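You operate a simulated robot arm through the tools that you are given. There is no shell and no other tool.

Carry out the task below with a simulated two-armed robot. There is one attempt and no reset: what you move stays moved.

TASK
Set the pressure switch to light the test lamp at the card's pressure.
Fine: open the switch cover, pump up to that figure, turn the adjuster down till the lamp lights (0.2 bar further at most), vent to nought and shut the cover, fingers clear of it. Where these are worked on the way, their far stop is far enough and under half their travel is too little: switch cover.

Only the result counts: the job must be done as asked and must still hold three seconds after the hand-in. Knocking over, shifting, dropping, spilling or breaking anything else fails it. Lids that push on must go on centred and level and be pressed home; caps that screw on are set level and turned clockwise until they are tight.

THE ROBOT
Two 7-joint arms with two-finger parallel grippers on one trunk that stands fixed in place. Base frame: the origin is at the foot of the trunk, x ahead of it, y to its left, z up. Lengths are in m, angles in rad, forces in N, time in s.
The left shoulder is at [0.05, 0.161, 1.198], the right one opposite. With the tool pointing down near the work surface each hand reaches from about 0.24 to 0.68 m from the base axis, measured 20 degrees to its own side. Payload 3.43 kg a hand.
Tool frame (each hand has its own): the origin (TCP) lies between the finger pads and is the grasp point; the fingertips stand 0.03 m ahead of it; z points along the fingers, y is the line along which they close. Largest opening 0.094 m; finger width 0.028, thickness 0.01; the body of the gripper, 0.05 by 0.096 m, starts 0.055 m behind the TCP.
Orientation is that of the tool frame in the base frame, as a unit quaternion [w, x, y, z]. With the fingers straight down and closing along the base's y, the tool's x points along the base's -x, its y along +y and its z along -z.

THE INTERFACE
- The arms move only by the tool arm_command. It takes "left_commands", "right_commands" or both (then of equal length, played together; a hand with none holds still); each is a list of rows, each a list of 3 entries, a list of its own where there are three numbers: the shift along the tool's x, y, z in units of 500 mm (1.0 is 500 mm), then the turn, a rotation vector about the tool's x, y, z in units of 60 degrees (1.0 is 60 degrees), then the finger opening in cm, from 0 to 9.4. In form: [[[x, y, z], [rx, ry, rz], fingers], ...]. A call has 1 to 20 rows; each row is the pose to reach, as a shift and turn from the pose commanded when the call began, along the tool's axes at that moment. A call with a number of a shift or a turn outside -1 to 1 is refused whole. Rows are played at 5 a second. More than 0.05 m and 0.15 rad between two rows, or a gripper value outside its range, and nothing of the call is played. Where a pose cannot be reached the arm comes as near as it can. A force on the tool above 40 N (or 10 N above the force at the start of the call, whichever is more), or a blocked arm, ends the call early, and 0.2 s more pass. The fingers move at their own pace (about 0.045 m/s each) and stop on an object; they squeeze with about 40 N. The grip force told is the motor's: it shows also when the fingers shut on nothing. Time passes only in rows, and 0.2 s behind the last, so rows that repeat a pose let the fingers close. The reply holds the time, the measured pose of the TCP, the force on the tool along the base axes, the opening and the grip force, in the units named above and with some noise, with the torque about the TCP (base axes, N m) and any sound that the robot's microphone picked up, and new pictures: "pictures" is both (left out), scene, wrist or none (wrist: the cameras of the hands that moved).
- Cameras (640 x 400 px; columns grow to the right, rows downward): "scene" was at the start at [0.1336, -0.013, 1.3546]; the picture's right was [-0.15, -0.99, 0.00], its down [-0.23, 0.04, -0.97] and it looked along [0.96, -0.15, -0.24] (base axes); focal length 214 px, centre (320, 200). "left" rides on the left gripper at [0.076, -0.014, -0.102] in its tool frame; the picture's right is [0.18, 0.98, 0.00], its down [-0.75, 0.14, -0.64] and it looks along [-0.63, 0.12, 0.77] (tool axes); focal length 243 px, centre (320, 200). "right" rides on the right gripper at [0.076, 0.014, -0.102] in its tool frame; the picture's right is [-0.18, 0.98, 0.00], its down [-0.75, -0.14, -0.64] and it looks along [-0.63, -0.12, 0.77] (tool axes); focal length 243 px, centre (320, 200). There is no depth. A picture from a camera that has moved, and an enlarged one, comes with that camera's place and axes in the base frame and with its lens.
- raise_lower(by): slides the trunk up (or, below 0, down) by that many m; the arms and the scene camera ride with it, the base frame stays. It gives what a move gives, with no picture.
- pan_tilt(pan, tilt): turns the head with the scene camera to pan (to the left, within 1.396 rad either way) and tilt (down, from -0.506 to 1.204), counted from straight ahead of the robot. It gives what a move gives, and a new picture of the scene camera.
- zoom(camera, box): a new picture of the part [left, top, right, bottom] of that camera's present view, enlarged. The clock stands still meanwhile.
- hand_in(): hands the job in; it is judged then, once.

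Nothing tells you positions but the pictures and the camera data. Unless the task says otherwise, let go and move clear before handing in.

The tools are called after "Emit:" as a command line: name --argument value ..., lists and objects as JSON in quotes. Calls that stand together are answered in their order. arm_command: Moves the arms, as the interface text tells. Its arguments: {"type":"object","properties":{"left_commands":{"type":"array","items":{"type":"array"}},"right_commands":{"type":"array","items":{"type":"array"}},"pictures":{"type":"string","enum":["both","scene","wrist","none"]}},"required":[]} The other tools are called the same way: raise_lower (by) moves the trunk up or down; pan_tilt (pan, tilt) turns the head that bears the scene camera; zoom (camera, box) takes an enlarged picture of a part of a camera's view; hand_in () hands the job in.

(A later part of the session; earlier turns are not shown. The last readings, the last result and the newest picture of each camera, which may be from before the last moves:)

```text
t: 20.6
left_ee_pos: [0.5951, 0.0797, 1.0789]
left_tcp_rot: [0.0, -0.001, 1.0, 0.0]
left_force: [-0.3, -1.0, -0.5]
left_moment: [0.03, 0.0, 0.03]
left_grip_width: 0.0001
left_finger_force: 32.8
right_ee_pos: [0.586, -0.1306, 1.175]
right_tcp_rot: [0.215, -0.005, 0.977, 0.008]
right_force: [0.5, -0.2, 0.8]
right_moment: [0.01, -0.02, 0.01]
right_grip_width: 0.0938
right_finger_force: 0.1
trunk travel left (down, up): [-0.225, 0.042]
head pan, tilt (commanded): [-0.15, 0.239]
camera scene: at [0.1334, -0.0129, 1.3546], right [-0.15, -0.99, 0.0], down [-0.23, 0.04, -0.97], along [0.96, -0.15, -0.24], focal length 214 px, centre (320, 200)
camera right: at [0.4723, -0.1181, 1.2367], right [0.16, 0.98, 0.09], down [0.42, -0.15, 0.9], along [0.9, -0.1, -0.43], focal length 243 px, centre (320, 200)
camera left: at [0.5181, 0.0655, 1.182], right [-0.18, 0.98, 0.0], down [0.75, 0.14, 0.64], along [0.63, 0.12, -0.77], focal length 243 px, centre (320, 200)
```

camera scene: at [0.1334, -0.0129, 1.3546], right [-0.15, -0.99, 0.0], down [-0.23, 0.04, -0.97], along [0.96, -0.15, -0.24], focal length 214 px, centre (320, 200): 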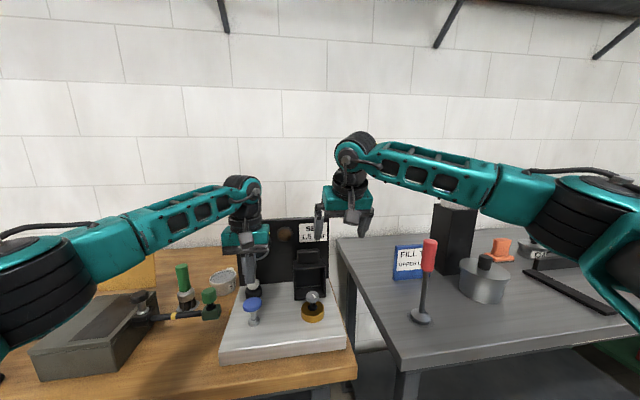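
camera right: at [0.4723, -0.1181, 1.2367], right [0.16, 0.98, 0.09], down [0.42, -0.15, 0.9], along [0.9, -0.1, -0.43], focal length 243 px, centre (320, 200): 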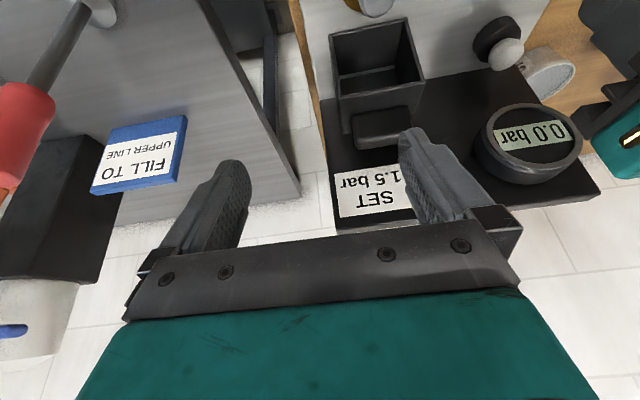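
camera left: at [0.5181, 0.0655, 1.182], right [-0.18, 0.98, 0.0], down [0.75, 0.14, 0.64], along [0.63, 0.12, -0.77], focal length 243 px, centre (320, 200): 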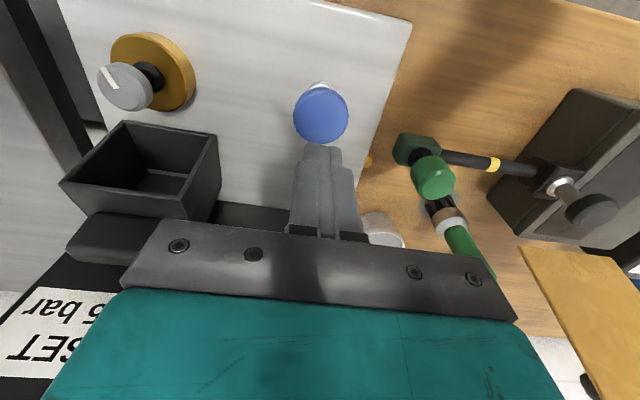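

The gauge is legible in the right wrist camera and the left hand is centred over the blue plunger. I'll press gently.

Emit:
arm_command --left_commands '[[[0, 0, 0.04], [0, 0, 0], 0], [[0, 0, 0.08], [0, 0, 0], 0], [[0, 0, 0.11], [0, 0, 0], 0], [[0, 0, 0.12], [0, 0, 0], 0], [[0, 0, 0.13], [0, 0, 0], 0], [[0, 0, 0.14], [0, 0, 0], 0], [[0, 0, 0.15], [0, 0, 0], 0]]' --right_commands '[[[0, 0, 0], [0, 0, 0], 9.4], [[0, 0, 0], [0, 0, 0], 9.4], [[0, 0, 0], [0, 0, 0], 9.4], [[0, 0, 0], [0, 0, 0], 9.4], [[0, 0, 0], [0, 0, 0], 9.4], [[0, 0, 0], [0, 0, 0], 9.4], [[0, 0, 0], [0, 0, 0], 9.4]]' --pictures "wrist"

```text
t: 22.2
left_ee_pos: [0.5947, 0.0792, 1.0059]
left_tcp_rot: [0.0, 0.0, 1.0, 0.0]
left_force: [0.9, 0.7, 1.8]
left_moment: [0.02, 0.03, -0.04]
left_grip_width: 0.0
left_finger_force: 33.3
right_ee_pos: [0.5866, -0.131, 1.1749]
right_tcp_rot: [0.214, -0.005, 0.977, 0.009]
right_force: [-0.8, -0.8, 0.3]
right_moment: [0.0, -0.02, 0.01]
right_grip_width: 0.0939
right_finger_force: 0.0
trunk travel left (down, up): [-0.225, 0.042]
head pan, tilt (commanded): [-0.15, 0.239]
heard: click
camera right: at [0.4724, -0.1181, 1.2366], right [0.16, 0.98, 0.09], down [0.42, -0.15, 0.9], along [0.9, -0.1, -0.43], focal length 243 px, centre (320, 200)
camera left: at [0.518, 0.0644, 1.1078], right [-0.18, 0.98, 0.0], down [0.75, 0.14, 0.64], along [0.63, 0.12, -0.77], focal length 243 px, centre (320, 200)
```

right: 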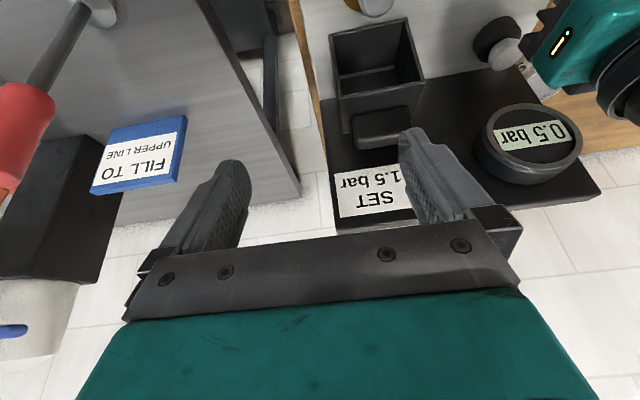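
left: 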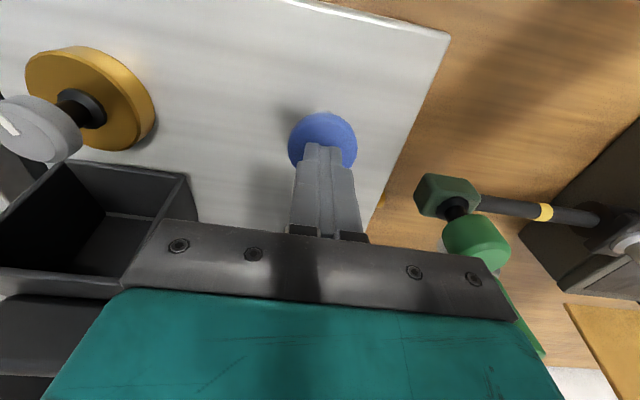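

A click was heard and the gauge reads 0.5 bar, so each stroke adds 0.5 bar. I'll lift to let the plunger spring back and press again.

Emit:
arm_command --left_commands '[[[0, 0, -0.02], [0, 0, 0], 0], [[0, 0, -0.05], [0, 0, 0], 0], [[0, 0, -0.05], [0, 0, 0], 0], [[0, 0, -0.05], [0, 0, 0], 0]]' --right_commands '[[[0, 0, 0], [0, 0, 0], 9.4], [[0, 0, 0], [0, 0, 0], 9.4], [[0, 0, 0], [0, 0, 0], 9.4], [[0, 0, 0], [0, 0, 0], 9.4]]' --pictures "wrist"

```text
t: 23.2
left_ee_pos: [0.5946, 0.0786, 1.0297]
left_tcp_rot: [0.0, 0.0, 1.0, 0.0]
left_force: [-0.2, 0.7, 0.3]
left_moment: [0.0, 0.01, -0.03]
left_grip_width: 0.0
left_finger_force: 32.8
right_ee_pos: [0.5863, -0.1305, 1.1745]
right_tcp_rot: [0.215, -0.005, 0.977, 0.009]
right_force: [0.2, 0.5, -0.5]
right_moment: [0.0, -0.02, 0.0]
right_grip_width: 0.0939
right_finger_force: 0.0
trunk travel left (down, up): [-0.225, 0.042]
head pan, tilt (commanded): [-0.15, 0.239]
camera right: at [0.4725, -0.1182, 1.2366], right [0.16, 0.98, 0.09], down [0.42, -0.15, 0.9], along [0.9, -0.1, -0.43], focal length 243 px, centre (320, 200)
camera left: at [0.5184, 0.064, 1.1329], right [-0.18, 0.98, 0.0], down [0.75, 0.14, 0.64], along [0.63, 0.12, -0.77], focal length 243 px, centre (320, 200)
```

right: 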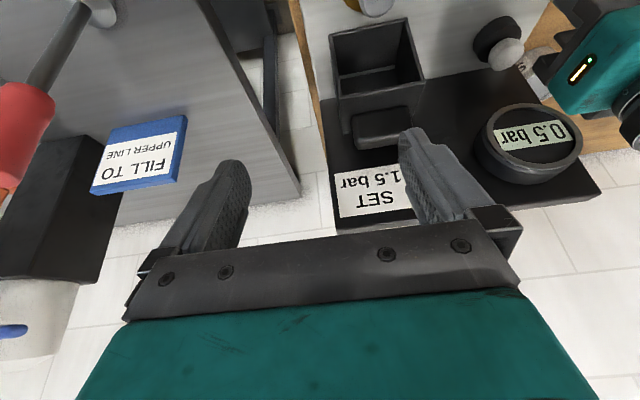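
left: 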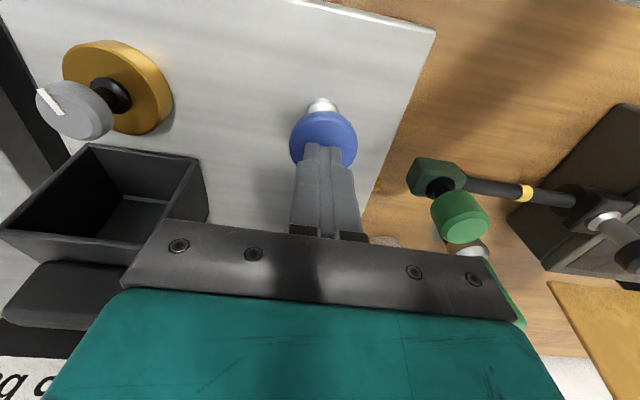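

The pressure holds at 0.5 bar. Second stroke.

Emit:
arm_command --left_commands '[[[0, 0, 0.02], [0, 0, 0], 0], [[0, 0, 0.03], [0, 0, 0], 0], [[0, 0, 0.04], [0, 0, 0], 0], [[0, 0, 0.05], [0, 0, 0], 0], [[0, 0, 0.03], [0, 0, 0], 0], [[0, 0, 0], [0, 0, 0], 0]]' --right_commands '[[[0, 0, 0], [0, 0, 0], 9.4], [[0, 0, 0], [0, 0, 0], 9.4], [[0, 0, 0], [0, 0, 0], 9.4], [[0, 0, 0], [0, 0, 0], 9.4], [[0, 0, 0], [0, 0, 0], 9.4], [[0, 0, 0], [0, 0, 0], 9.4]]' --pictures "wrist"

```text
t: 24.6
left_ee_pos: [0.594, 0.0798, 1.029]
left_tcp_rot: [0.0, 0.0, 1.0, 0.0]
left_force: [-0.8, -0.2, -0.3]
left_moment: [0.0, -0.01, 0.02]
left_grip_width: 0.0
left_finger_force: 33.0
right_ee_pos: [0.5866, -0.13, 1.1754]
right_tcp_rot: [0.216, -0.005, 0.976, 0.01]
right_force: [0.9, -0.3, 0.1]
right_moment: [0.0, 0.03, 0.01]
right_grip_width: 0.0939
right_finger_force: 0.1
trunk travel left (down, up): [-0.225, 0.042]
head pan, tilt (commanded): [-0.15, 0.239]
heard: click
camera right: at [0.4724, -0.1182, 1.2366], right [0.16, 0.98, 0.09], down [0.42, -0.15, 0.9], along [0.9, -0.1, -0.43], focal length 243 px, centre (320, 200)
camera left: at [0.5174, 0.0648, 1.1322], right [-0.18, 0.98, 0.0], down [0.75, 0.14, 0.64], along [0.63, 0.12, -0.77], focal length 243 px, centre (320, 200)
```

right: 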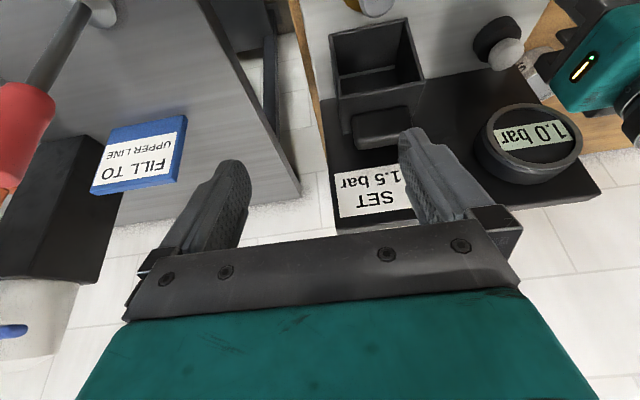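
left: 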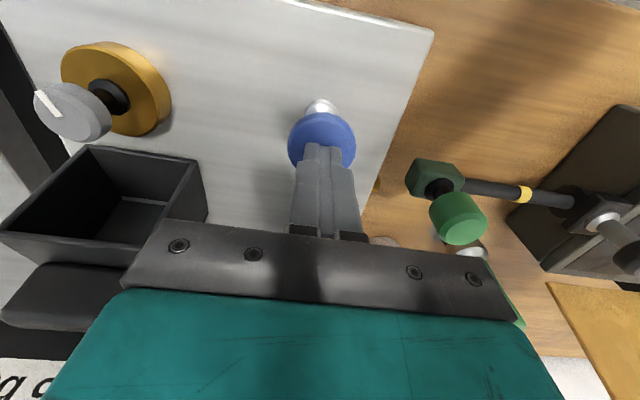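

1.0 bar, with one click per stroke. Third stroke, to 1.5 bar.

Emit:
arm_command --left_commands '[[[0, 0, 0.02], [0, 0, 0], 0], [[0, 0, 0.03], [0, 0, 0], 0], [[0, 0, 0.04], [0, 0, 0], 0], [[0, 0, 0.05], [0, 0, 0], 0], [[0, 0, 0.03], [0, 0, 0], 0], [[0, 0, 0], [0, 0, 0], 0]]' --right_commands '[[[0, 0, 0], [0, 0, 0], 9.4], [[0, 0, 0], [0, 0, 0], 9.4], [[0, 0, 0], [0, 0, 0], 9.4], [[0, 0, 0], [0, 0, 0], 9.4], [[0, 0, 0], [0, 0, 0], 9.4], [[0, 0, 0], [0, 0, 0], 9.4]]' --pictures "wrist"

```text
t: 26.0
left_ee_pos: [0.5946, 0.0784, 1.0291]
left_tcp_rot: [0.0, 0.0, 1.0, 0.0]
left_force: [0.7, 0.7, 0.2]
left_moment: [0.0, 0.02, 0.0]
left_grip_width: 0.0
left_finger_force: 33.3
right_ee_pos: [0.5855, -0.1311, 1.1747]
right_tcp_rot: [0.214, -0.004, 0.977, 0.009]
right_force: [-0.1, 0.2, -0.2]
right_moment: [-0.01, -0.02, 0.0]
right_grip_width: 0.0941
right_finger_force: 0.1
trunk travel left (down, up): [-0.225, 0.042]
head pan, tilt (commanded): [-0.15, 0.239]
heard: click
camera right: at [0.4724, -0.1182, 1.2366], right [0.16, 0.98, 0.09], down [0.42, -0.15, 0.9], along [0.9, -0.1, -0.43], focal length 243 px, centre (320, 200)
camera left: at [0.5179, 0.0647, 1.1327], right [-0.18, 0.98, 0.0], down [0.75, 0.14, 0.64], along [0.63, 0.12, -0.77], focal length 243 px, centre (320, 200)
```

right: 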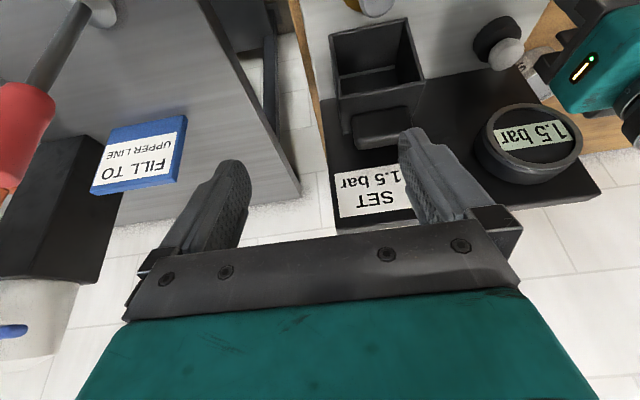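
left: 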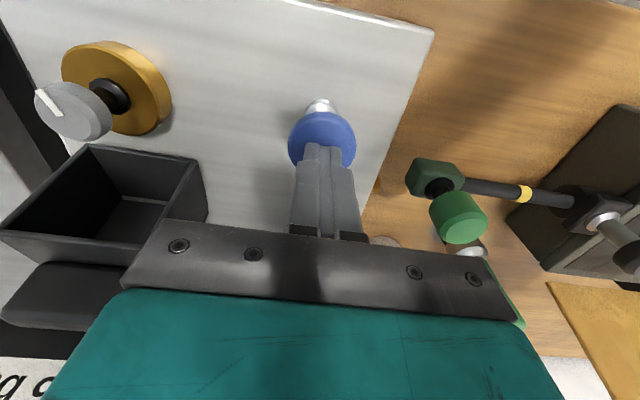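

The gauge reads 1.5 bar. Now I'll retreat the left hand to a spot from which it can watch the panel, and bring the right hand above the adjuster knob, pointing straight down.

Emit:
arm_command --left_commands '[[[0, 0, -0.08], [0, 0, 0], 0], [[0, 0, -0.16], [0, 0, 0], 0], [[0.06, 0.02, -0.22], [0, -0.1, 0], 0], [[0.14, 0.04, -0.26], [0, -0.2, 0], 0], [[0.22, 0.06, -0.3], [0, -0.3, 0], 0], [[0.29, 0.083, -0.342], [0, -0.417, 0], 0], [[0.29, 0.083, -0.342], [0, -0.417, 0], 0], [[0.29, 0.083, -0.342], [0, -0.417, 0], 0], [[0.29, 0.083, -0.342], [0, -0.417, 0], 0]]' --right_commands '[[[0, 0, 0], [0, 0, 0], 8], [[0, 0, 0], [0, 0, 0], 6], [[0.0102, 0.022, 0.0302], [0, 0.0695, 0], 6], [[0.0204, 0.044, 0.0603], [0, 0.139, 0], 6], [[0.0306, 0.066, 0.0905], [0, 0.2085, 0], 6], [[0.0408, 0.088, 0.1207], [0, 0.278, 0], 6], [[0.051, 0.11, 0.1508], [0, 0.3475, 0], 6], [[0.0612, 0.132, 0.181], [0, 0.417, 0], 6], [[0.0612, 0.132, 0.181], [0, 0.417, 0], 6]]' --pictures "both"

```text
t: 28.0
left_ee_pos: [0.4514, 0.1227, 1.2012]
left_tcp_rot: [0.217, 0.0, 0.976, 0.001]
left_force: [-0.3, -0.1, 0.1]
left_moment: [0.01, -0.01, 0.02]
left_grip_width: 0.0003
left_finger_force: 32.6
right_ee_pos: [0.5946, -0.0639, 1.0809]
right_tcp_rot: [-0.003, -0.005, 1.0, 0.008]
right_force: [-0.1, -0.2, 0.2]
right_moment: [0.03, 0.03, 0.04]
right_grip_width: 0.0601
right_finger_force: 0.0
trunk travel left (down, up): [-0.225, 0.042]
head pan, tilt (commanded): [-0.15, 0.239]
camera scene: at [0.1336, -0.0131, 1.3546], right [-0.15, -0.99, 0.0], down [-0.23, 0.04, -0.97], along [0.96, -0.15, -0.24], focal length 214 px, centre (320, 200)
camera right: at [0.5182, -0.0511, 1.1833], right [0.17, 0.98, 0.01], down [0.76, -0.14, 0.64], along [0.63, -0.1, -0.77], focal length 243 px, centre (320, 200)
camera left: at [0.3383, 0.1067, 1.2626], right [-0.17, 0.98, -0.08], down [0.41, 0.14, 0.9], along [0.9, 0.12, -0.43], focal length 243 px, centre (320, 200)
```

scene: 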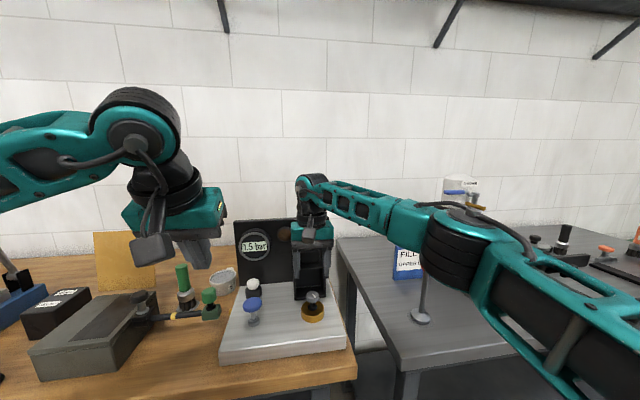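
right: 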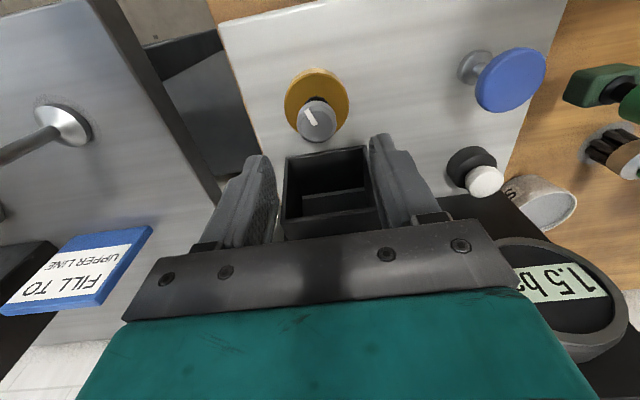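
left: 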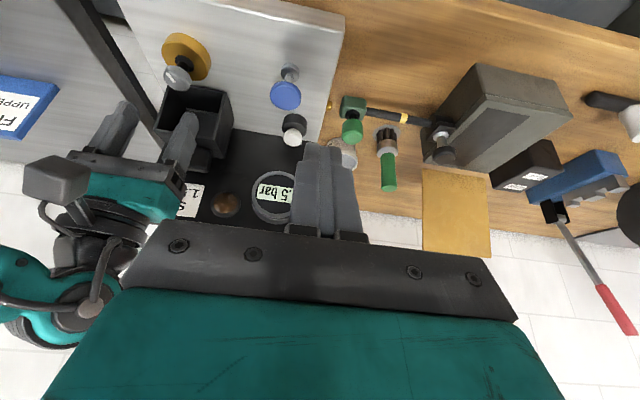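

Both cameras show the knob. I'll zoom in to fix its exact centre and height before descending.

Emit:
zoom --camera "right" --box '[260, 50, 380, 170]'

Emit:
zoom --camera "left" --box '[130, 20, 250, 100]'

Emit:
zoom --camera "scene" --box '[230, 210, 340, 330]'

Emit:
zoom --camera "left" --box '[180, 160, 300, 240]'

```text
3.33 times, centred on (320, 110) of right
camera zoom: at [0.5182, -0.0511, 1.1833], right [0.17, 0.98, 0.01], down [0.76, -0.14, 0.64], along [0.63, -0.1, -0.77], focal length 809 px, centre (320, 500)
```

zoom: 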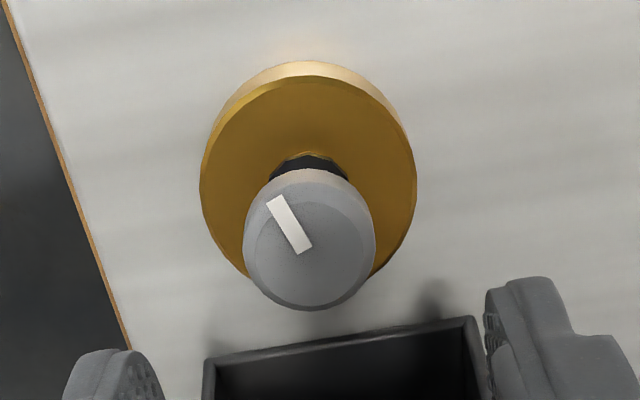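

```text
5.00 times, centred on (190, 60) of left
camera zoom: at [0.3383, 0.1067, 1.2626], right [-0.17, 0.98, -0.08], down [0.41, 0.14, 0.9], along [0.9, 0.12, -0.43], focal length 1213 px, centre (970, 900)
```

zoom: 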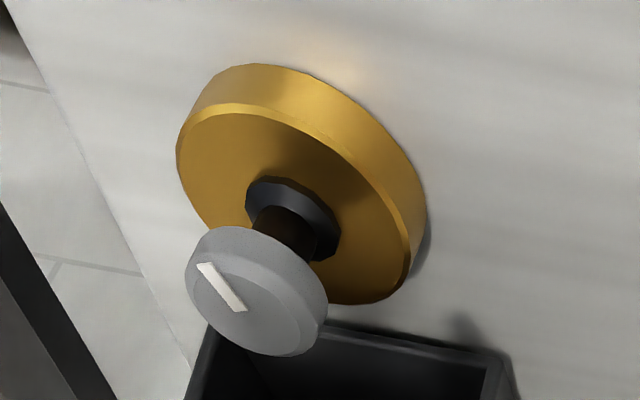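

```text
3.33 times, centred on (285, 270) of scene
camera zoom: at [0.1336, -0.0131, 1.3546], right [-0.15, -0.99, 0.0], down [-0.23, 0.04, -0.97], along [0.96, -0.15, -0.24], focal length 715 px, centre (437, -33)
```

zoom: 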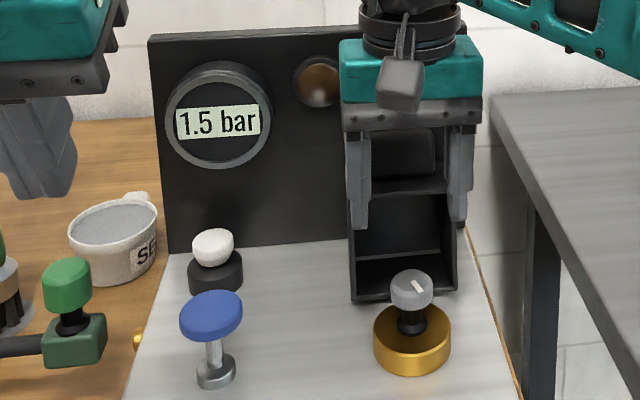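

```text
5.00 times, centred on (240, 200) of left
camera zoom: at [0.3383, 0.1067, 1.2626], right [-0.17, 0.98, -0.08], down [0.41, 0.14, 0.9], along [0.9, 0.12, -0.43], focal length 1213 px, centre (720, 200)
```

zoom: 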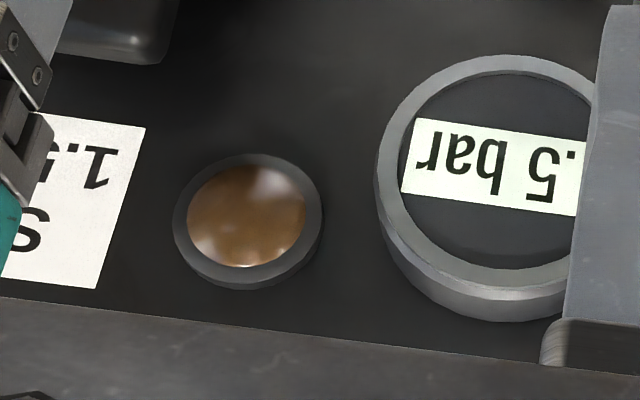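

The knob centre is at about (0.595, −0.0645) with its top at z ≈ 0.993, directly under the hand. I'll descend with the fingertips stopping above the gold ring, then close on the knob.

Emit:
arm_command --right_commands '[[[0, -0.001, 0.05], [0.015, 0, 0], 6], [[0, -0.001, 0.1], [0.015, 0, 0], 6], [[0, -0.001, 0.14], [0.015, 0, 0], 6], [[0, -0.001, 0.165], [0.015, 0, 0], 6], [[0, -0.001, 0.165], [0.015, 0, 0], 4.5], [[0, -0.001, 0.165], [0.015, 0, 0], 2.5], [[0, -0.001, 0.165], [0.015, 0, 0], 2.5], [[0, -0.001, 0.165], [0.015, 0, 0], 2.5]]' --left_commands '[[[0, 0, 0], [0, 0, 0], 0], [[0, 0, 0], [0, 0, 0], 0], [[0, 0, 0], [0, 0, 0], 0], [[0, 0, 0], [0, 0, 0], 0], [[0, 0, 0], [0, 0, 0], 0], [[0, 0, 0], [0, 0, 0], 0], [[0, 0, 0], [0, 0, 0], 0], [[0, 0, 0], [0, 0, 0], 0]]' --pictures "both"

```text
t: 29.8
left_ee_pos: [0.4509, 0.1201, 1.202]
left_tcp_rot: [0.217, 0.0, 0.976, 0.001]
left_force: [-0.4, -0.1, -0.3]
left_moment: [0.0, 0.02, -0.02]
left_grip_width: 0.0
left_finger_force: 33.2
right_ee_pos: [0.5957, -0.0652, 0.9978]
right_tcp_rot: [-0.002, -0.004, 1.0, -0.001]
right_force: [-0.9, -9.1, -1.0]
right_moment: [-0.04, -0.08, 0.04]
right_grip_width: 0.0317
right_finger_force: 44.5
trunk travel left (down, up): [-0.225, 0.042]
head pan, tilt (commanded): [-0.15, 0.239]
camera scene: at [0.1336, -0.0142, 1.3546], right [-0.15, -0.99, 0.0], down [-0.23, 0.04, -0.97], along [0.96, -0.14, -0.24], focal length 214 px, centre (320, 200)
camera right: at [0.5183, -0.0505, 1.1003], right [0.17, 0.98, 0.0], down [0.76, -0.13, 0.64], along [0.63, -0.11, -0.77], focal length 243 px, centre (320, 200)
camera left: at [0.3384, 0.1057, 1.2627], right [-0.17, 0.98, -0.08], down [0.41, 0.14, 0.9], along [0.9, 0.12, -0.43], focal length 243 px, centre (320, 200)
```

scene: 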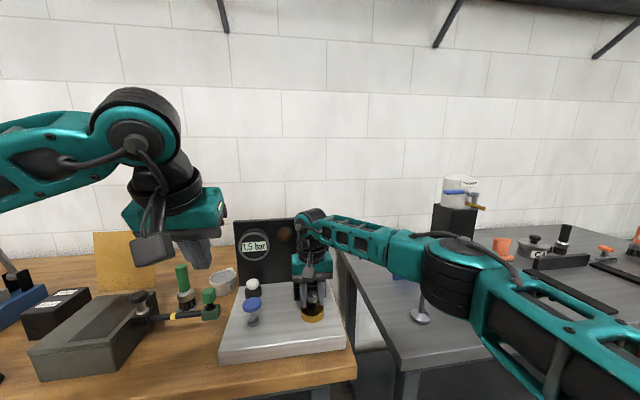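
right: 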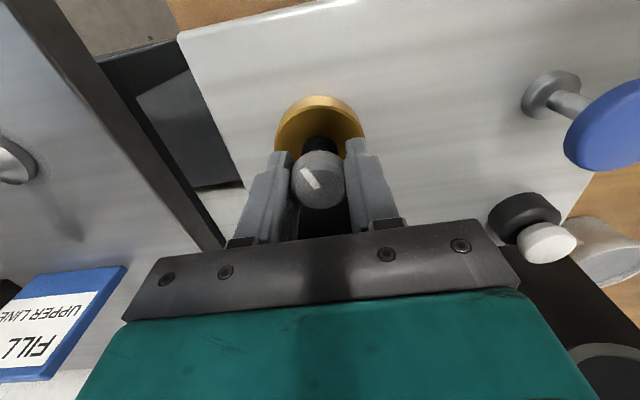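
left: 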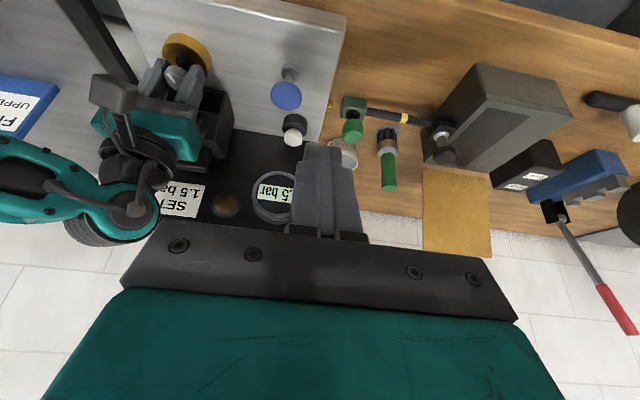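

The knob is gripped (31.7 mm). The lamp is still dark. I'll turn anticlockwise by 15° and see how the lamp and knob respond.

Emit:
arm_command --right_commands '[[[0, 0, 0], [0, 0, -0.083], 2.5], [[0, 0, 0], [0, 0, -0.167], 2.5], [[0, 0, 0], [0, 0, -0.25], 2.5], [[0, 0, 0], [0, 0, -0.25], 2.5]]' --left_commands '[[[0, 0, 0], [0, 0, 0], 0], [[0, 0, 0], [0, 0, 0], 0], [[0, 0, 0], [0, 0, 0], 0], [[0, 0, 0], [0, 0, 0], 0]]' --pictures "wrist"

```text
t: 30.8
left_ee_pos: [0.4503, 0.1208, 1.2018]
left_tcp_rot: [0.217, 0.0, 0.976, 0.001]
left_force: [0.2, -0.5, -0.8]
left_moment: [-0.01, -0.03, 0.01]
left_grip_width: 0.0002
left_finger_force: 33.3
right_ee_pos: [0.5956, -0.0655, 0.997]
right_tcp_rot: [-0.002, -0.136, 0.991, 0.0]
right_force: [-1.0, -13.6, -6.4]
right_moment: [-0.4, -0.86, 0.03]
right_grip_width: 0.0319
right_finger_force: 44.9
trunk travel left (down, up): [-0.225, 0.042]
head pan, tilt (commanded): [-0.15, 0.239]
camera right: at [0.5174, -0.071, 1.1004], right [-0.09, 1.0, 0.0], down [0.77, 0.07, 0.64], along [0.64, 0.06, -0.77], focal length 243 px, centre (320, 200)
camera left: at [0.3388, 0.1054, 1.2625], right [-0.17, 0.98, -0.08], down [0.41, 0.14, 0.9], along [0.9, 0.12, -0.43], focal length 243 px, centre (320, 200)
```

right: 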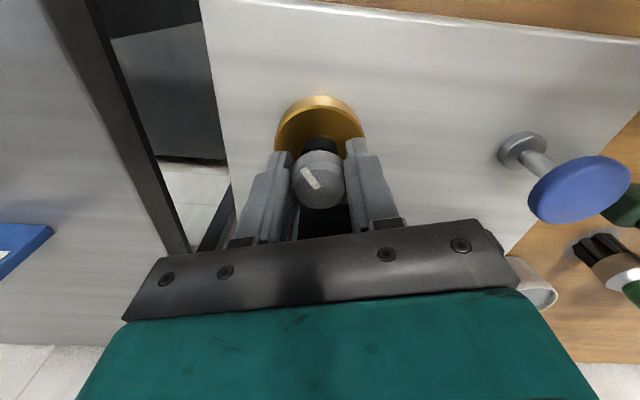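
left: 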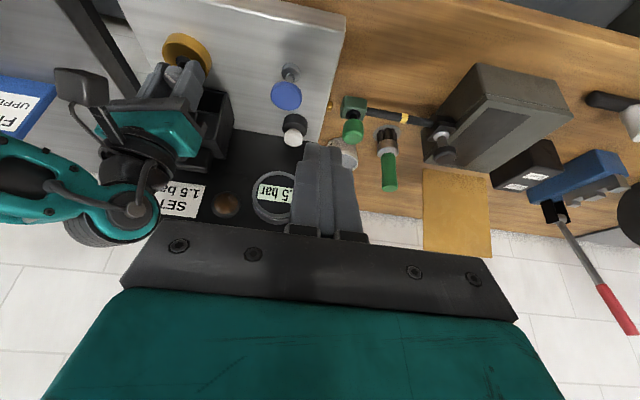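

The knob turns with the hand and the lamp is still dark. I'll continue anticlockwise another 15°.

Emit:
arm_command --right_commands '[[[0, 0, 0], [0, 0, -0.083], 2.5], [[0, 0, 0], [0, 0, -0.167], 2.5], [[0, 0, 0], [0, 0, -0.25], 2.5], [[0, 0, 0], [0, 0, -0.25], 2.5]]' --left_commands '[[[0, 0, 0], [0, 0, 0], 0], [[0, 0, 0], [0, 0, 0], 0], [[0, 0, 0], [0, 0, 0], 0], [[0, 0, 0], [0, 0, 0], 0]]' --pictures "wrist"

```text
t: 31.8
left_ee_pos: [0.4517, 0.1201, 1.2021]
left_tcp_rot: [0.217, -0.001, 0.976, 0.002]
left_force: [0.1, 0.6, 0.2]
left_moment: [0.01, 0.0, 0.02]
left_grip_width: 0.0001
left_finger_force: 33.2
right_ee_pos: [0.5948, -0.0653, 0.9963]
right_tcp_rot: [-0.003, -0.265, 0.964, 0.001]
right_force: [-4.0, -14.6, -9.3]
right_moment: [-0.38, -0.62, 0.0]
right_grip_width: 0.0318
right_finger_force: 44.9
trunk travel left (down, up): [-0.225, 0.042]
head pan, tilt (commanded): [-0.15, 0.239]
camera right: at [0.522, -0.0907, 1.1005], right [-0.34, 0.94, 0.0], down [0.72, 0.26, 0.64], along [0.6, 0.22, -0.77], focal length 243 px, centre (320, 200)
camera left: at [0.3387, 0.1051, 1.2626], right [-0.17, 0.98, -0.08], down [0.41, 0.14, 0.9], along [0.9, 0.12, -0.43], focal length 243 px, centre (320, 200)
```

right: 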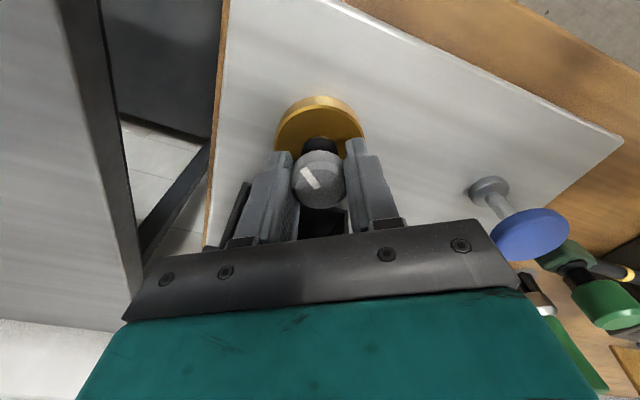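
left: 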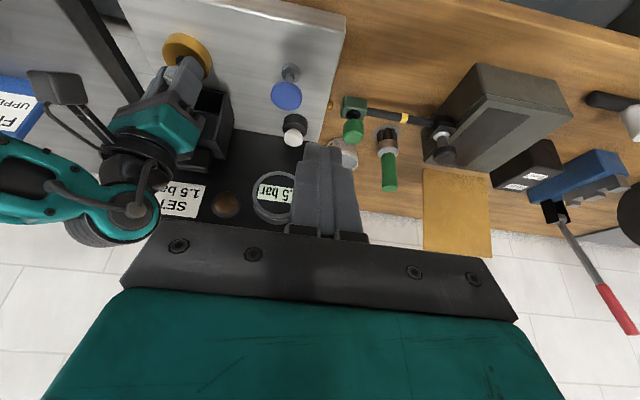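

Still dark, and the turning torque is low. I'll carry on another 20°.

Emit:
arm_command --right_commands '[[[0, 0, 0], [0, 0, -0.083], 2.5], [[0, 0, 0], [0, 0, -0.167], 2.5], [[0, 0, 0], [0, 0, -0.25], 2.5], [[0, 0, 0], [0, 0, -0.333], 2.5], [[0, 0, 0], [0, 0, -0.333], 2.5]]' --left_commands '[[[0, 0, 0], [0, 0, 0], 0], [[0, 0, 0], [0, 0, 0], 0], [[0, 0, 0], [0, 0, 0], 0], [[0, 0, 0], [0, 0, 0], 0], [[0, 0, 0], [0, 0, 0], 0]]' --pictures "wrist"

```text
t: 32.7
left_ee_pos: [0.4528, 0.1222, 1.2007]
left_tcp_rot: [0.216, 0.001, 0.976, -0.001]
left_force: [0.5, -0.3, 0.1]
left_moment: [0.02, 0.01, 0.01]
left_grip_width: 0.0
left_finger_force: 33.1
right_ee_pos: [0.5908, -0.0676, 0.997]
right_tcp_rot: [0.027, -0.296, 0.955, 0.006]
right_force: [15.9, 6.9, -9.5]
right_moment: [0.56, -0.92, -0.04]
right_grip_width: 0.0323
right_finger_force: 45.5
right hand out of reach, approached as far as the arm can: row 1, 2, 3, 4
trunk travel left (down, up): [-0.225, 0.042]
head pan, tilt (commanded): [-0.15, 0.239]
stopped in row 4 (right hand): the force on the tool passed its limit at 102 N (the readings are from after the stop); the commanded pose is now the measured one
camera right: at [0.5148, -0.101, 1.0948], right [-0.41, 0.91, 0.01], down [0.67, 0.29, 0.68], along [0.62, 0.28, -0.73], focal length 243 px, centre (320, 200)
camera left: at [0.3405, 0.1075, 1.2619], right [-0.17, 0.98, -0.08], down [0.41, 0.14, 0.9], along [0.9, 0.12, -0.43], focal length 243 px, centre (320, 200)
```

right: 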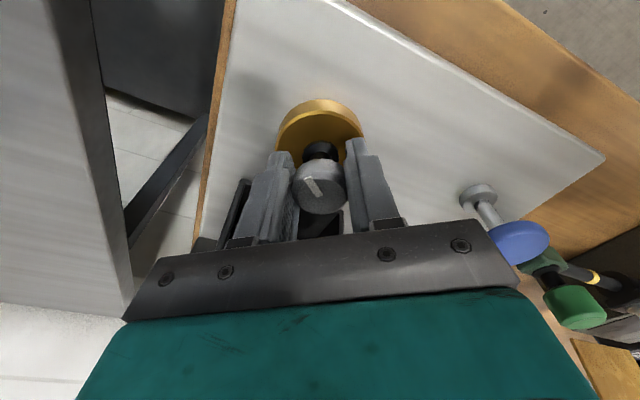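
left: 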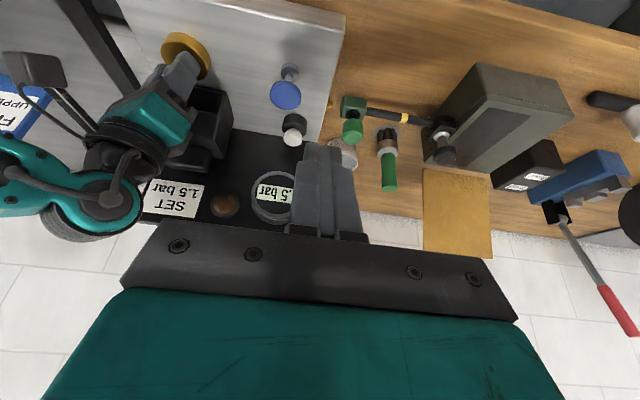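

The wrist hits its limit at about 34° anticlockwise, with the lamp still dark. I'll release the knob, swing the hand back clockwise around it without touching, and regrip for another stroke.

Emit:
arm_command --right_commands '[[[0, 0, 0], [0, 0, 0], 4.5], [[0, 0, 0], [0, 0, 0], 6], [[-0.0052, 0, -0.001], [0.01, 0.025, 0], 6], [[-0.0104, 0, -0.002], [0.021, 0.0505, 0.113], 6], [[-0.0104, 0, -0.002], [0.021, 0.0505, 0.227], 6], [[-0.0104, 0, -0.002], [0.021, 0.0505, 0.34], 6], [[-0.0104, 0, -0.002], [0.021, 0.0505, 0.453], 6], [[-0.0104, 0, -0.002], [0.021, 0.0505, 0.567], 6], [[-0.0104, 0, -0.002], [0.021, 0.0505, 0.68], 6], [[-0.0104, 0, -0.002], [0.021, 0.0505, 0.793], 6], [[-0.0104, 0, -0.002], [0.021, 0.0505, 0.907], 6]]' --left_commands '[[[0, 0, 0], [0, 0, 0], 0], [[0, 0, 0], [0, 0, 0], 0], [[0, 0, 0], [0, 0, 0], 0], [[0, 0, 0], [0, 0, 0], 0], [[0, 0, 0], [0, 0, 0], 0], [[0, 0, 0], [0, 0, 0], 0], [[0, 0, 0], [0, 0, 0], 0], [[0, 0, 0], [0, 0, 0], 0], [[0, 0, 0], [0, 0, 0], 0], [[0, 0, 0], [0, 0, 0], 0], [[0, 0, 0], [0, 0, 0], 0]]' --pictures "both"

```text
t: 35.1
left_ee_pos: [0.4511, 0.1226, 1.2013]
left_tcp_rot: [0.217, 0.0, 0.976, 0.0]
left_force: [0.4, -0.6, 0.1]
left_moment: [0.0, -0.03, 0.02]
left_grip_width: 0.0
left_finger_force: 32.7
right_ee_pos: [0.5941, -0.0659, 1.0005]
right_tcp_rot: [-0.002, 0.175, 0.985, 0.0]
right_force: [0.1, 0.0, -0.3]
right_moment: [-0.03, 0.03, -0.02]
right_grip_width: 0.0602
right_finger_force: 0.1
trunk travel left (down, up): [-0.225, 0.042]
head pan, tilt (commanded): [-0.15, 0.239]
camera scene: at [0.1336, -0.013, 1.3546], right [-0.15, -0.99, 0.0], down [-0.23, 0.04, -0.97], along [0.96, -0.15, -0.24], focal length 214 px, centre (320, 200)
camera right: at [0.5253, -0.0257, 1.1029], right [0.51, 0.86, 0.0], down [0.66, -0.39, 0.64], along [0.55, -0.33, -0.77], focal length 243 px, centre (320, 200)
camera left: at [0.3383, 0.1068, 1.2627], right [-0.17, 0.98, -0.08], down [0.41, 0.14, 0.9], along [0.9, 0.12, -0.43], focal length 243 px, centre (320, 200)
```

scene: 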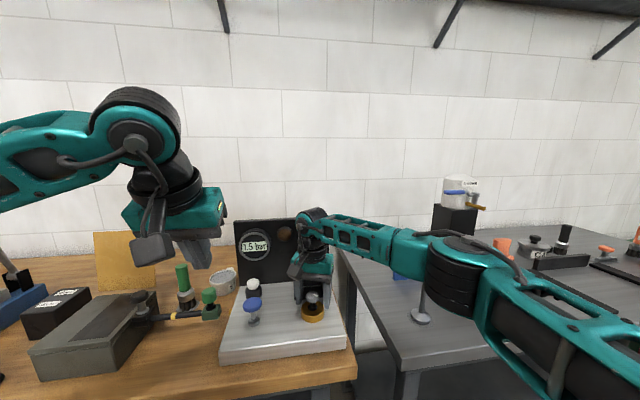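
right: 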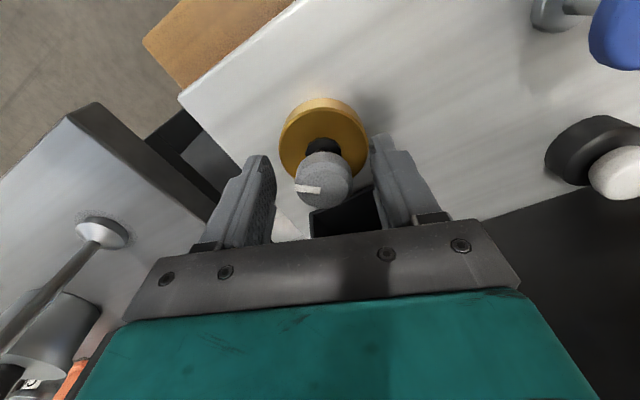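
left: 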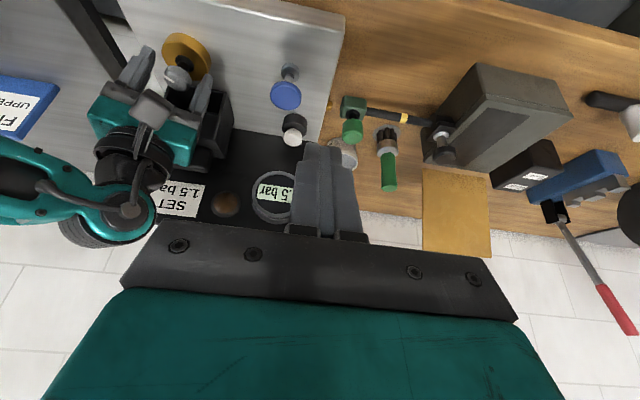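

Clear and centred. I'll swing another 60° clockwise to gain turning range.

Emit:
arm_command --right_commands '[[[0, 0.001, 0.004], [0, 0, 0.111], 6], [[0, 0.001, 0.004], [0, 0, 0.222], 6], [[0, 0.001, 0.004], [0, 0, 0.333], 6], [[0, 0.001, 0.004], [0, 0, 0.444], 6], [[0, 0.001, 0.004], [0, 0, 0.555], 6], [[0, 0.001, 0.004], [0, 0, 0.667], 6], [[0, 0.001, 0.004], [0, 0, 0.778], 6], [[0, 0.001, 0.004], [0, 0, 0.889], 6], [[0, 0.001, 0.004], [0, 0, 1.0], 6], [[0, 0.001, 0.004], [0, 0, 1.0], 6]]' --pictures "both"

```text
t: 37.3
left_ee_pos: [0.4513, 0.1204, 1.2022]
left_tcp_rot: [0.218, 0.0, 0.976, 0.0]
left_force: [0.2, -0.5, 0.1]
left_moment: [0.01, 0.02, -0.02]
left_grip_width: 0.0001
left_finger_force: 33.1
right_ee_pos: [0.5933, -0.0654, 0.9986]
right_tcp_rot: [-0.002, 0.642, 0.767, -0.001]
right_force: [0.8, 0.7, 0.2]
right_moment: [-0.02, -0.01, 0.02]
right_grip_width: 0.0601
right_finger_force: 0.0
trunk travel left (down, up): [-0.225, 0.042]
head pan, tilt (commanded): [-0.15, 0.239]
camera scene: at [0.1336, -0.013, 1.3546], right [-0.15, -0.99, 0.0], down [-0.23, 0.04, -0.97], along [0.96, -0.15, -0.24], focal length 214 px, centre (320, 200)
camera right: at [0.5928, 0.0127, 1.1007], right [1.0, -0.01, -0.01], down [0.0, -0.77, 0.64], along [-0.01, -0.64, -0.77], focal length 243 px, centre (320, 200)
```

scene: 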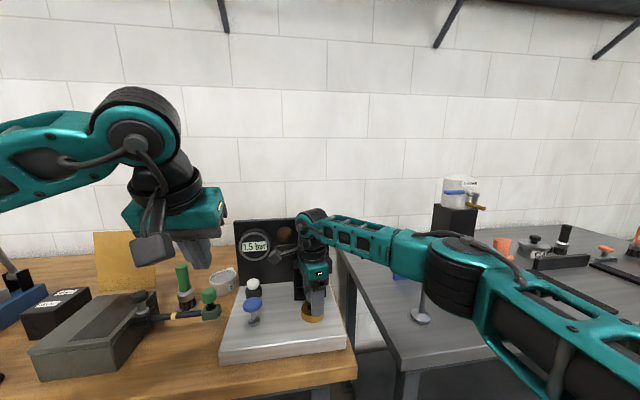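
right: 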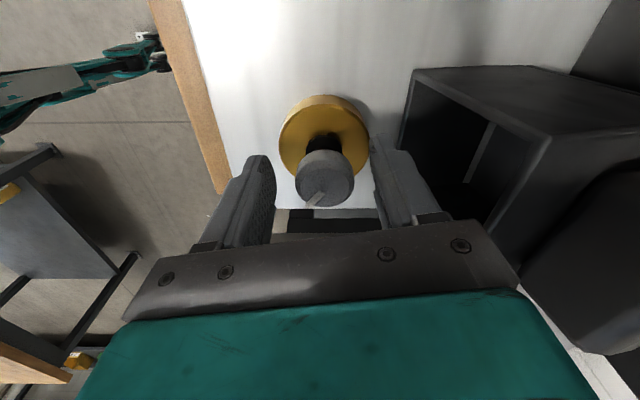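

There is ample range now. I'll close on the knob again and turn anticlockwise 20°, watching the lamp.

Emit:
arm_command --right_commands '[[[0, 0, 0], [0, 0, 0], 4.5], [[0, 0, 0], [0, 0, 0], 2.5], [[0, 0, 0], [0, 0, 0], 2.5], [[0, 0, 0], [0, 0, 0], 2.5], [[0, 0, 0], [0, 0, -0.083], 2.5], [[0, 0, 0], [0, 0, -0.167], 2.5], [[0, 0, 0], [0, 0, -0.25], 2.5], [[0, 0, 0], [0, 0, -0.333], 2.5], [[0, 0, 0], [0, 0, -0.333], 2.5]]' --left_commands '[[[0, 0, 0], [0, 0, 0], 0], [[0, 0, 0], [0, 0, 0], 0], [[0, 0, 0], [0, 0, 0], 0], [[0, 0, 0], [0, 0, 0], 0], [[0, 0, 0], [0, 0, 0], 0], [[0, 0, 0], [0, 0, 0], 0], [[0, 0, 0], [0, 0, 0], 0], [[0, 0, 0], [0, 0, 0], 0], [[0, 0, 0], [0, 0, 0], 0]]' --pictures "wrist"

```text
t: 39.3
left_ee_pos: [0.4514, 0.1224, 1.2017]
left_tcp_rot: [0.216, -0.001, 0.976, 0.0]
left_force: [0.9, 0.2, 0.3]
left_moment: [0.02, 0.03, 0.01]
left_grip_width: 0.0003
left_finger_force: 33.1
right_ee_pos: [0.595, -0.0659, 0.9984]
right_tcp_rot: [0.0, 0.499, 0.867, 0.0]
right_force: [24.0, 3.6, 10.6]
right_moment: [-0.53, -0.51, -0.01]
right_grip_width: 0.0319
right_finger_force: 44.7
trunk travel left (down, up): [-0.225, 0.042]
head pan, tilt (commanded): [-0.15, 0.239]
camera right: at [0.5683, 0.0087, 1.1007], right [0.94, 0.33, 0.0], down [0.26, -0.72, 0.64], along [0.21, -0.6, -0.77], focal length 243 px, centre (320, 200)
camera left: at [0.34, 0.1074, 1.2621], right [-0.17, 0.98, -0.08], down [0.41, 0.14, 0.9], along [0.9, 0.12, -0.43], focal length 243 px, centre (320, 200)
```

right: 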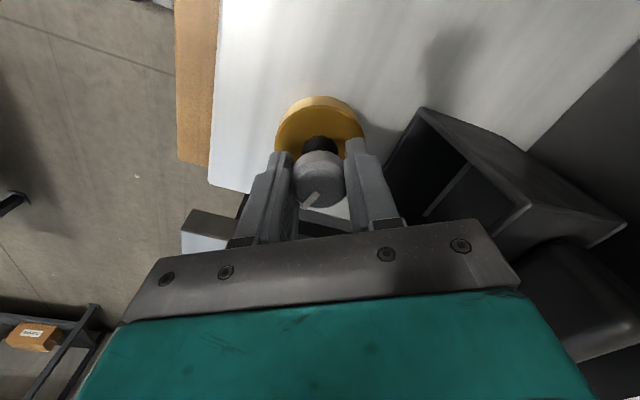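
left: 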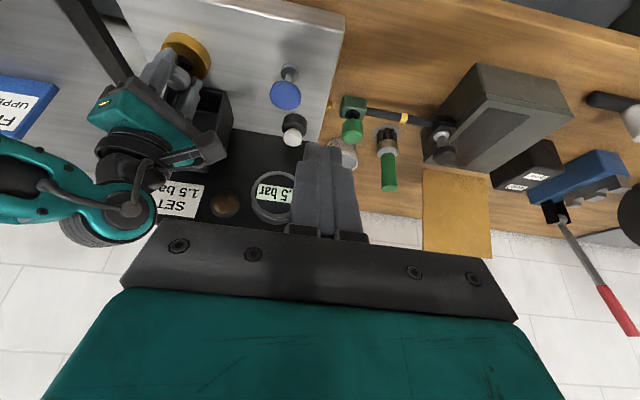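

Still dark after about 53° in total. I'll relieve the small side load and continue 15°.

Emit:
arm_command --right_commands '[[[-0.002, 0.0035, 0], [0, 0, -0.083], 2.5], [[-0.002, 0.0035, 0], [0, 0, -0.167], 2.5], [[-0.002, 0.0035, 0], [0, 0, -0.25], 2.5], [[-0.002, 0.0035, 0], [0, 0, -0.25], 2.5]]' --left_commands '[[[0, 0, 0], [0, 0, 0], 0], [[0, 0, 0], [0, 0, 0], 0], [[0, 0, 0], [0, 0, 0], 0], [[0, 0, 0], [0, 0, 0], 0]]' --pictures "wrist"

```text
t: 40.3
left_ee_pos: [0.4513, 0.1218, 1.2024]
left_tcp_rot: [0.217, 0.0, 0.976, -0.001]
left_force: [-1.3, -0.3, -0.5]
left_moment: [0.0, 0.0, 0.0]
left_grip_width: 0.0002
left_finger_force: 33.2
right_ee_pos: [0.5955, -0.065, 0.9982]
right_tcp_rot: [-0.002, 0.381, 0.924, -0.001]
right_force: [13.4, 0.6, 9.0]
right_moment: [-0.36, -0.92, 0.04]
right_grip_width: 0.0317
right_finger_force: 44.2
trunk travel left (down, up): [-0.225, 0.042]
head pan, tilt (commanded): [-0.15, 0.239]
camera right: at [0.5506, -0.0004, 1.1008], right [0.82, 0.57, 0.0], down [0.44, -0.63, 0.64], along [0.36, -0.53, -0.77], focal length 243 px, centre (320, 200)
camera left: at [0.3387, 0.1069, 1.2625], right [-0.17, 0.98, -0.08], down [0.41, 0.14, 0.9], along [0.9, 0.12, -0.43], focal length 243 px, centre (320, 200)
```

right: 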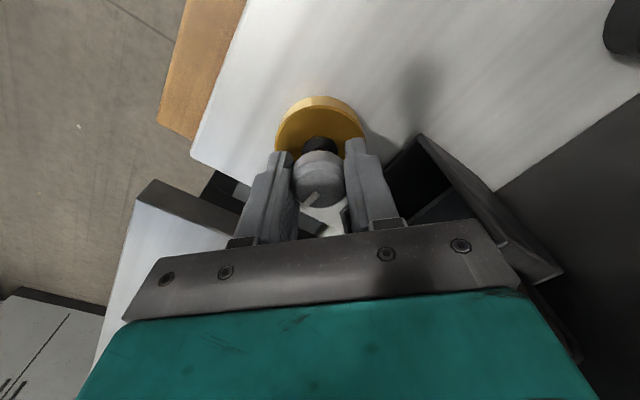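
left: 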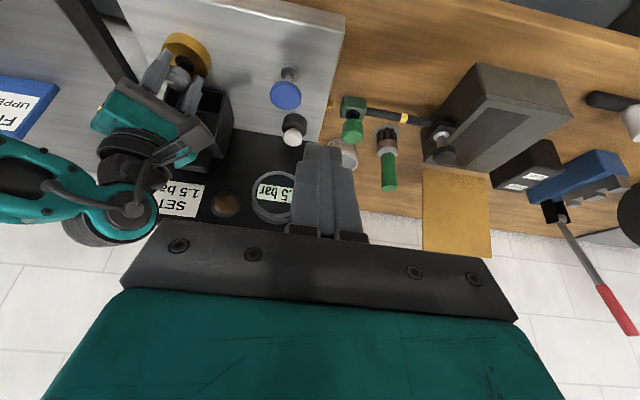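

Still dark at about 68°. Another 15°.

Emit:
arm_command --right_commands '[[[0, 0, 0], [0, 0, -0.083], 2.5], [[0, 0, 0], [0, 0, -0.167], 2.5], [[0, 0, 0], [0, 0, -0.25], 2.5], [[0, 0, 0], [0, 0, -0.25], 2.5]]' --left_commands '[[[0, 0, 0], [0, 0, 0], 0], [[0, 0, 0], [0, 0, 0], 0], [[0, 0, 0], [0, 0, 0], 0], [[0, 0, 0], [0, 0, 0], 0]]' --pictures "wrist"

```text
t: 41.3
left_ee_pos: [0.4511, 0.1223, 1.2018]
left_tcp_rot: [0.217, 0.0, 0.976, 0.0]
left_force: [-0.6, -0.4, 0.1]
left_moment: [0.03, -0.01, 0.0]
left_grip_width: 0.0
left_finger_force: 33.5
right_ee_pos: [0.5951, -0.066, 0.998]
right_tcp_rot: [-0.003, 0.258, 0.966, -0.002]
right_force: [13.4, -0.2, 8.4]
right_moment: [-0.33, -0.8, 0.05]
right_grip_width: 0.0315
right_finger_force: 44.9
trunk travel left (down, up): [-0.225, 0.042]
head pan, tilt (commanded): [-0.15, 0.239]
camera right: at [0.5355, -0.014, 1.1009], right [0.65, 0.76, 0.0], down [0.59, -0.5, 0.64], along [0.48, -0.42, -0.77], focal length 243 px, centre (320, 200)
camera left: at [0.3387, 0.107, 1.2625], right [-0.17, 0.98, -0.08], down [0.41, 0.14, 0.9], along [0.9, 0.12, -0.43], focal length 243 px, centre (320, 200)
```

right: 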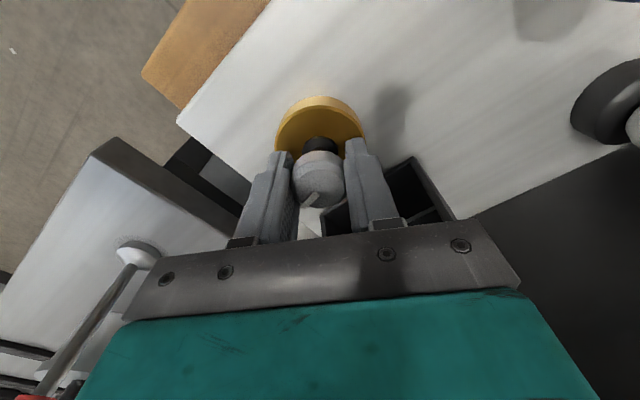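
left: 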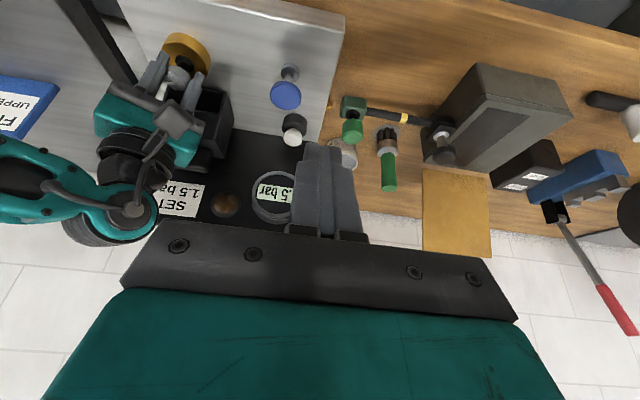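

Still dark at about 83°. Another 15°.

Emit:
arm_command --right_commands '[[[0, 0, 0], [0, 0, -0.083], 2.5], [[0, 0, 0], [0, 0, -0.167], 2.5], [[0, 0, 0], [0, 0, -0.25], 2.5], [[0, 0, 0], [0, 0, -0.25], 2.5]]' --left_commands '[[[0, 0, 0], [0, 0, 0], 0], [[0, 0, 0], [0, 0, 0], 0], [[0, 0, 0], [0, 0, 0], 0], [[0, 0, 0], [0, 0, 0], 0]]' --pictures "wrist"

```text
t: 42.3
left_ee_pos: [0.4513, 0.1228, 1.2021]
left_tcp_rot: [0.216, 0.0, 0.976, 0.0]
left_force: [-1.0, 0.4, 0.1]
left_moment: [0.0, -0.01, 0.03]
left_grip_width: 0.0
left_finger_force: 32.7
right_ee_pos: [0.5953, -0.0645, 0.9983]
right_tcp_rot: [-0.003, 0.129, 0.992, 0.0]
right_force: [10.3, 1.0, 6.8]
right_moment: [-0.11, -0.96, 0.03]
right_grip_width: 0.0319
right_finger_force: 45.1
trunk travel left (down, up): [-0.225, 0.042]
head pan, tilt (commanded): [-0.15, 0.239]
camera right: at [0.5246, -0.031, 1.101], right [0.43, 0.9, 0.0], down [0.7, -0.33, 0.64], along [0.57, -0.28, -0.77], focal length 243 px, centre (320, 200)
camera left: at [0.3387, 0.107, 1.2625], right [-0.17, 0.98, -0.08], down [0.41, 0.14, 0.9], along [0.9, 0.12, -0.43], focal length 243 px, centre (320, 200)
```

right: 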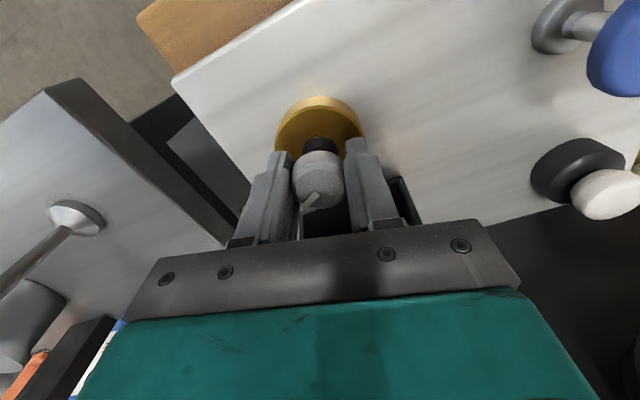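
left: 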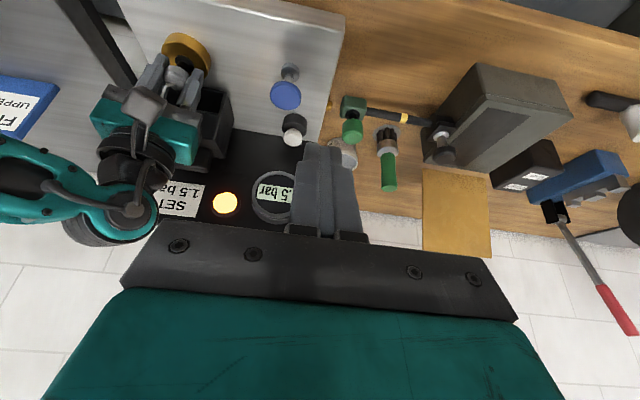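

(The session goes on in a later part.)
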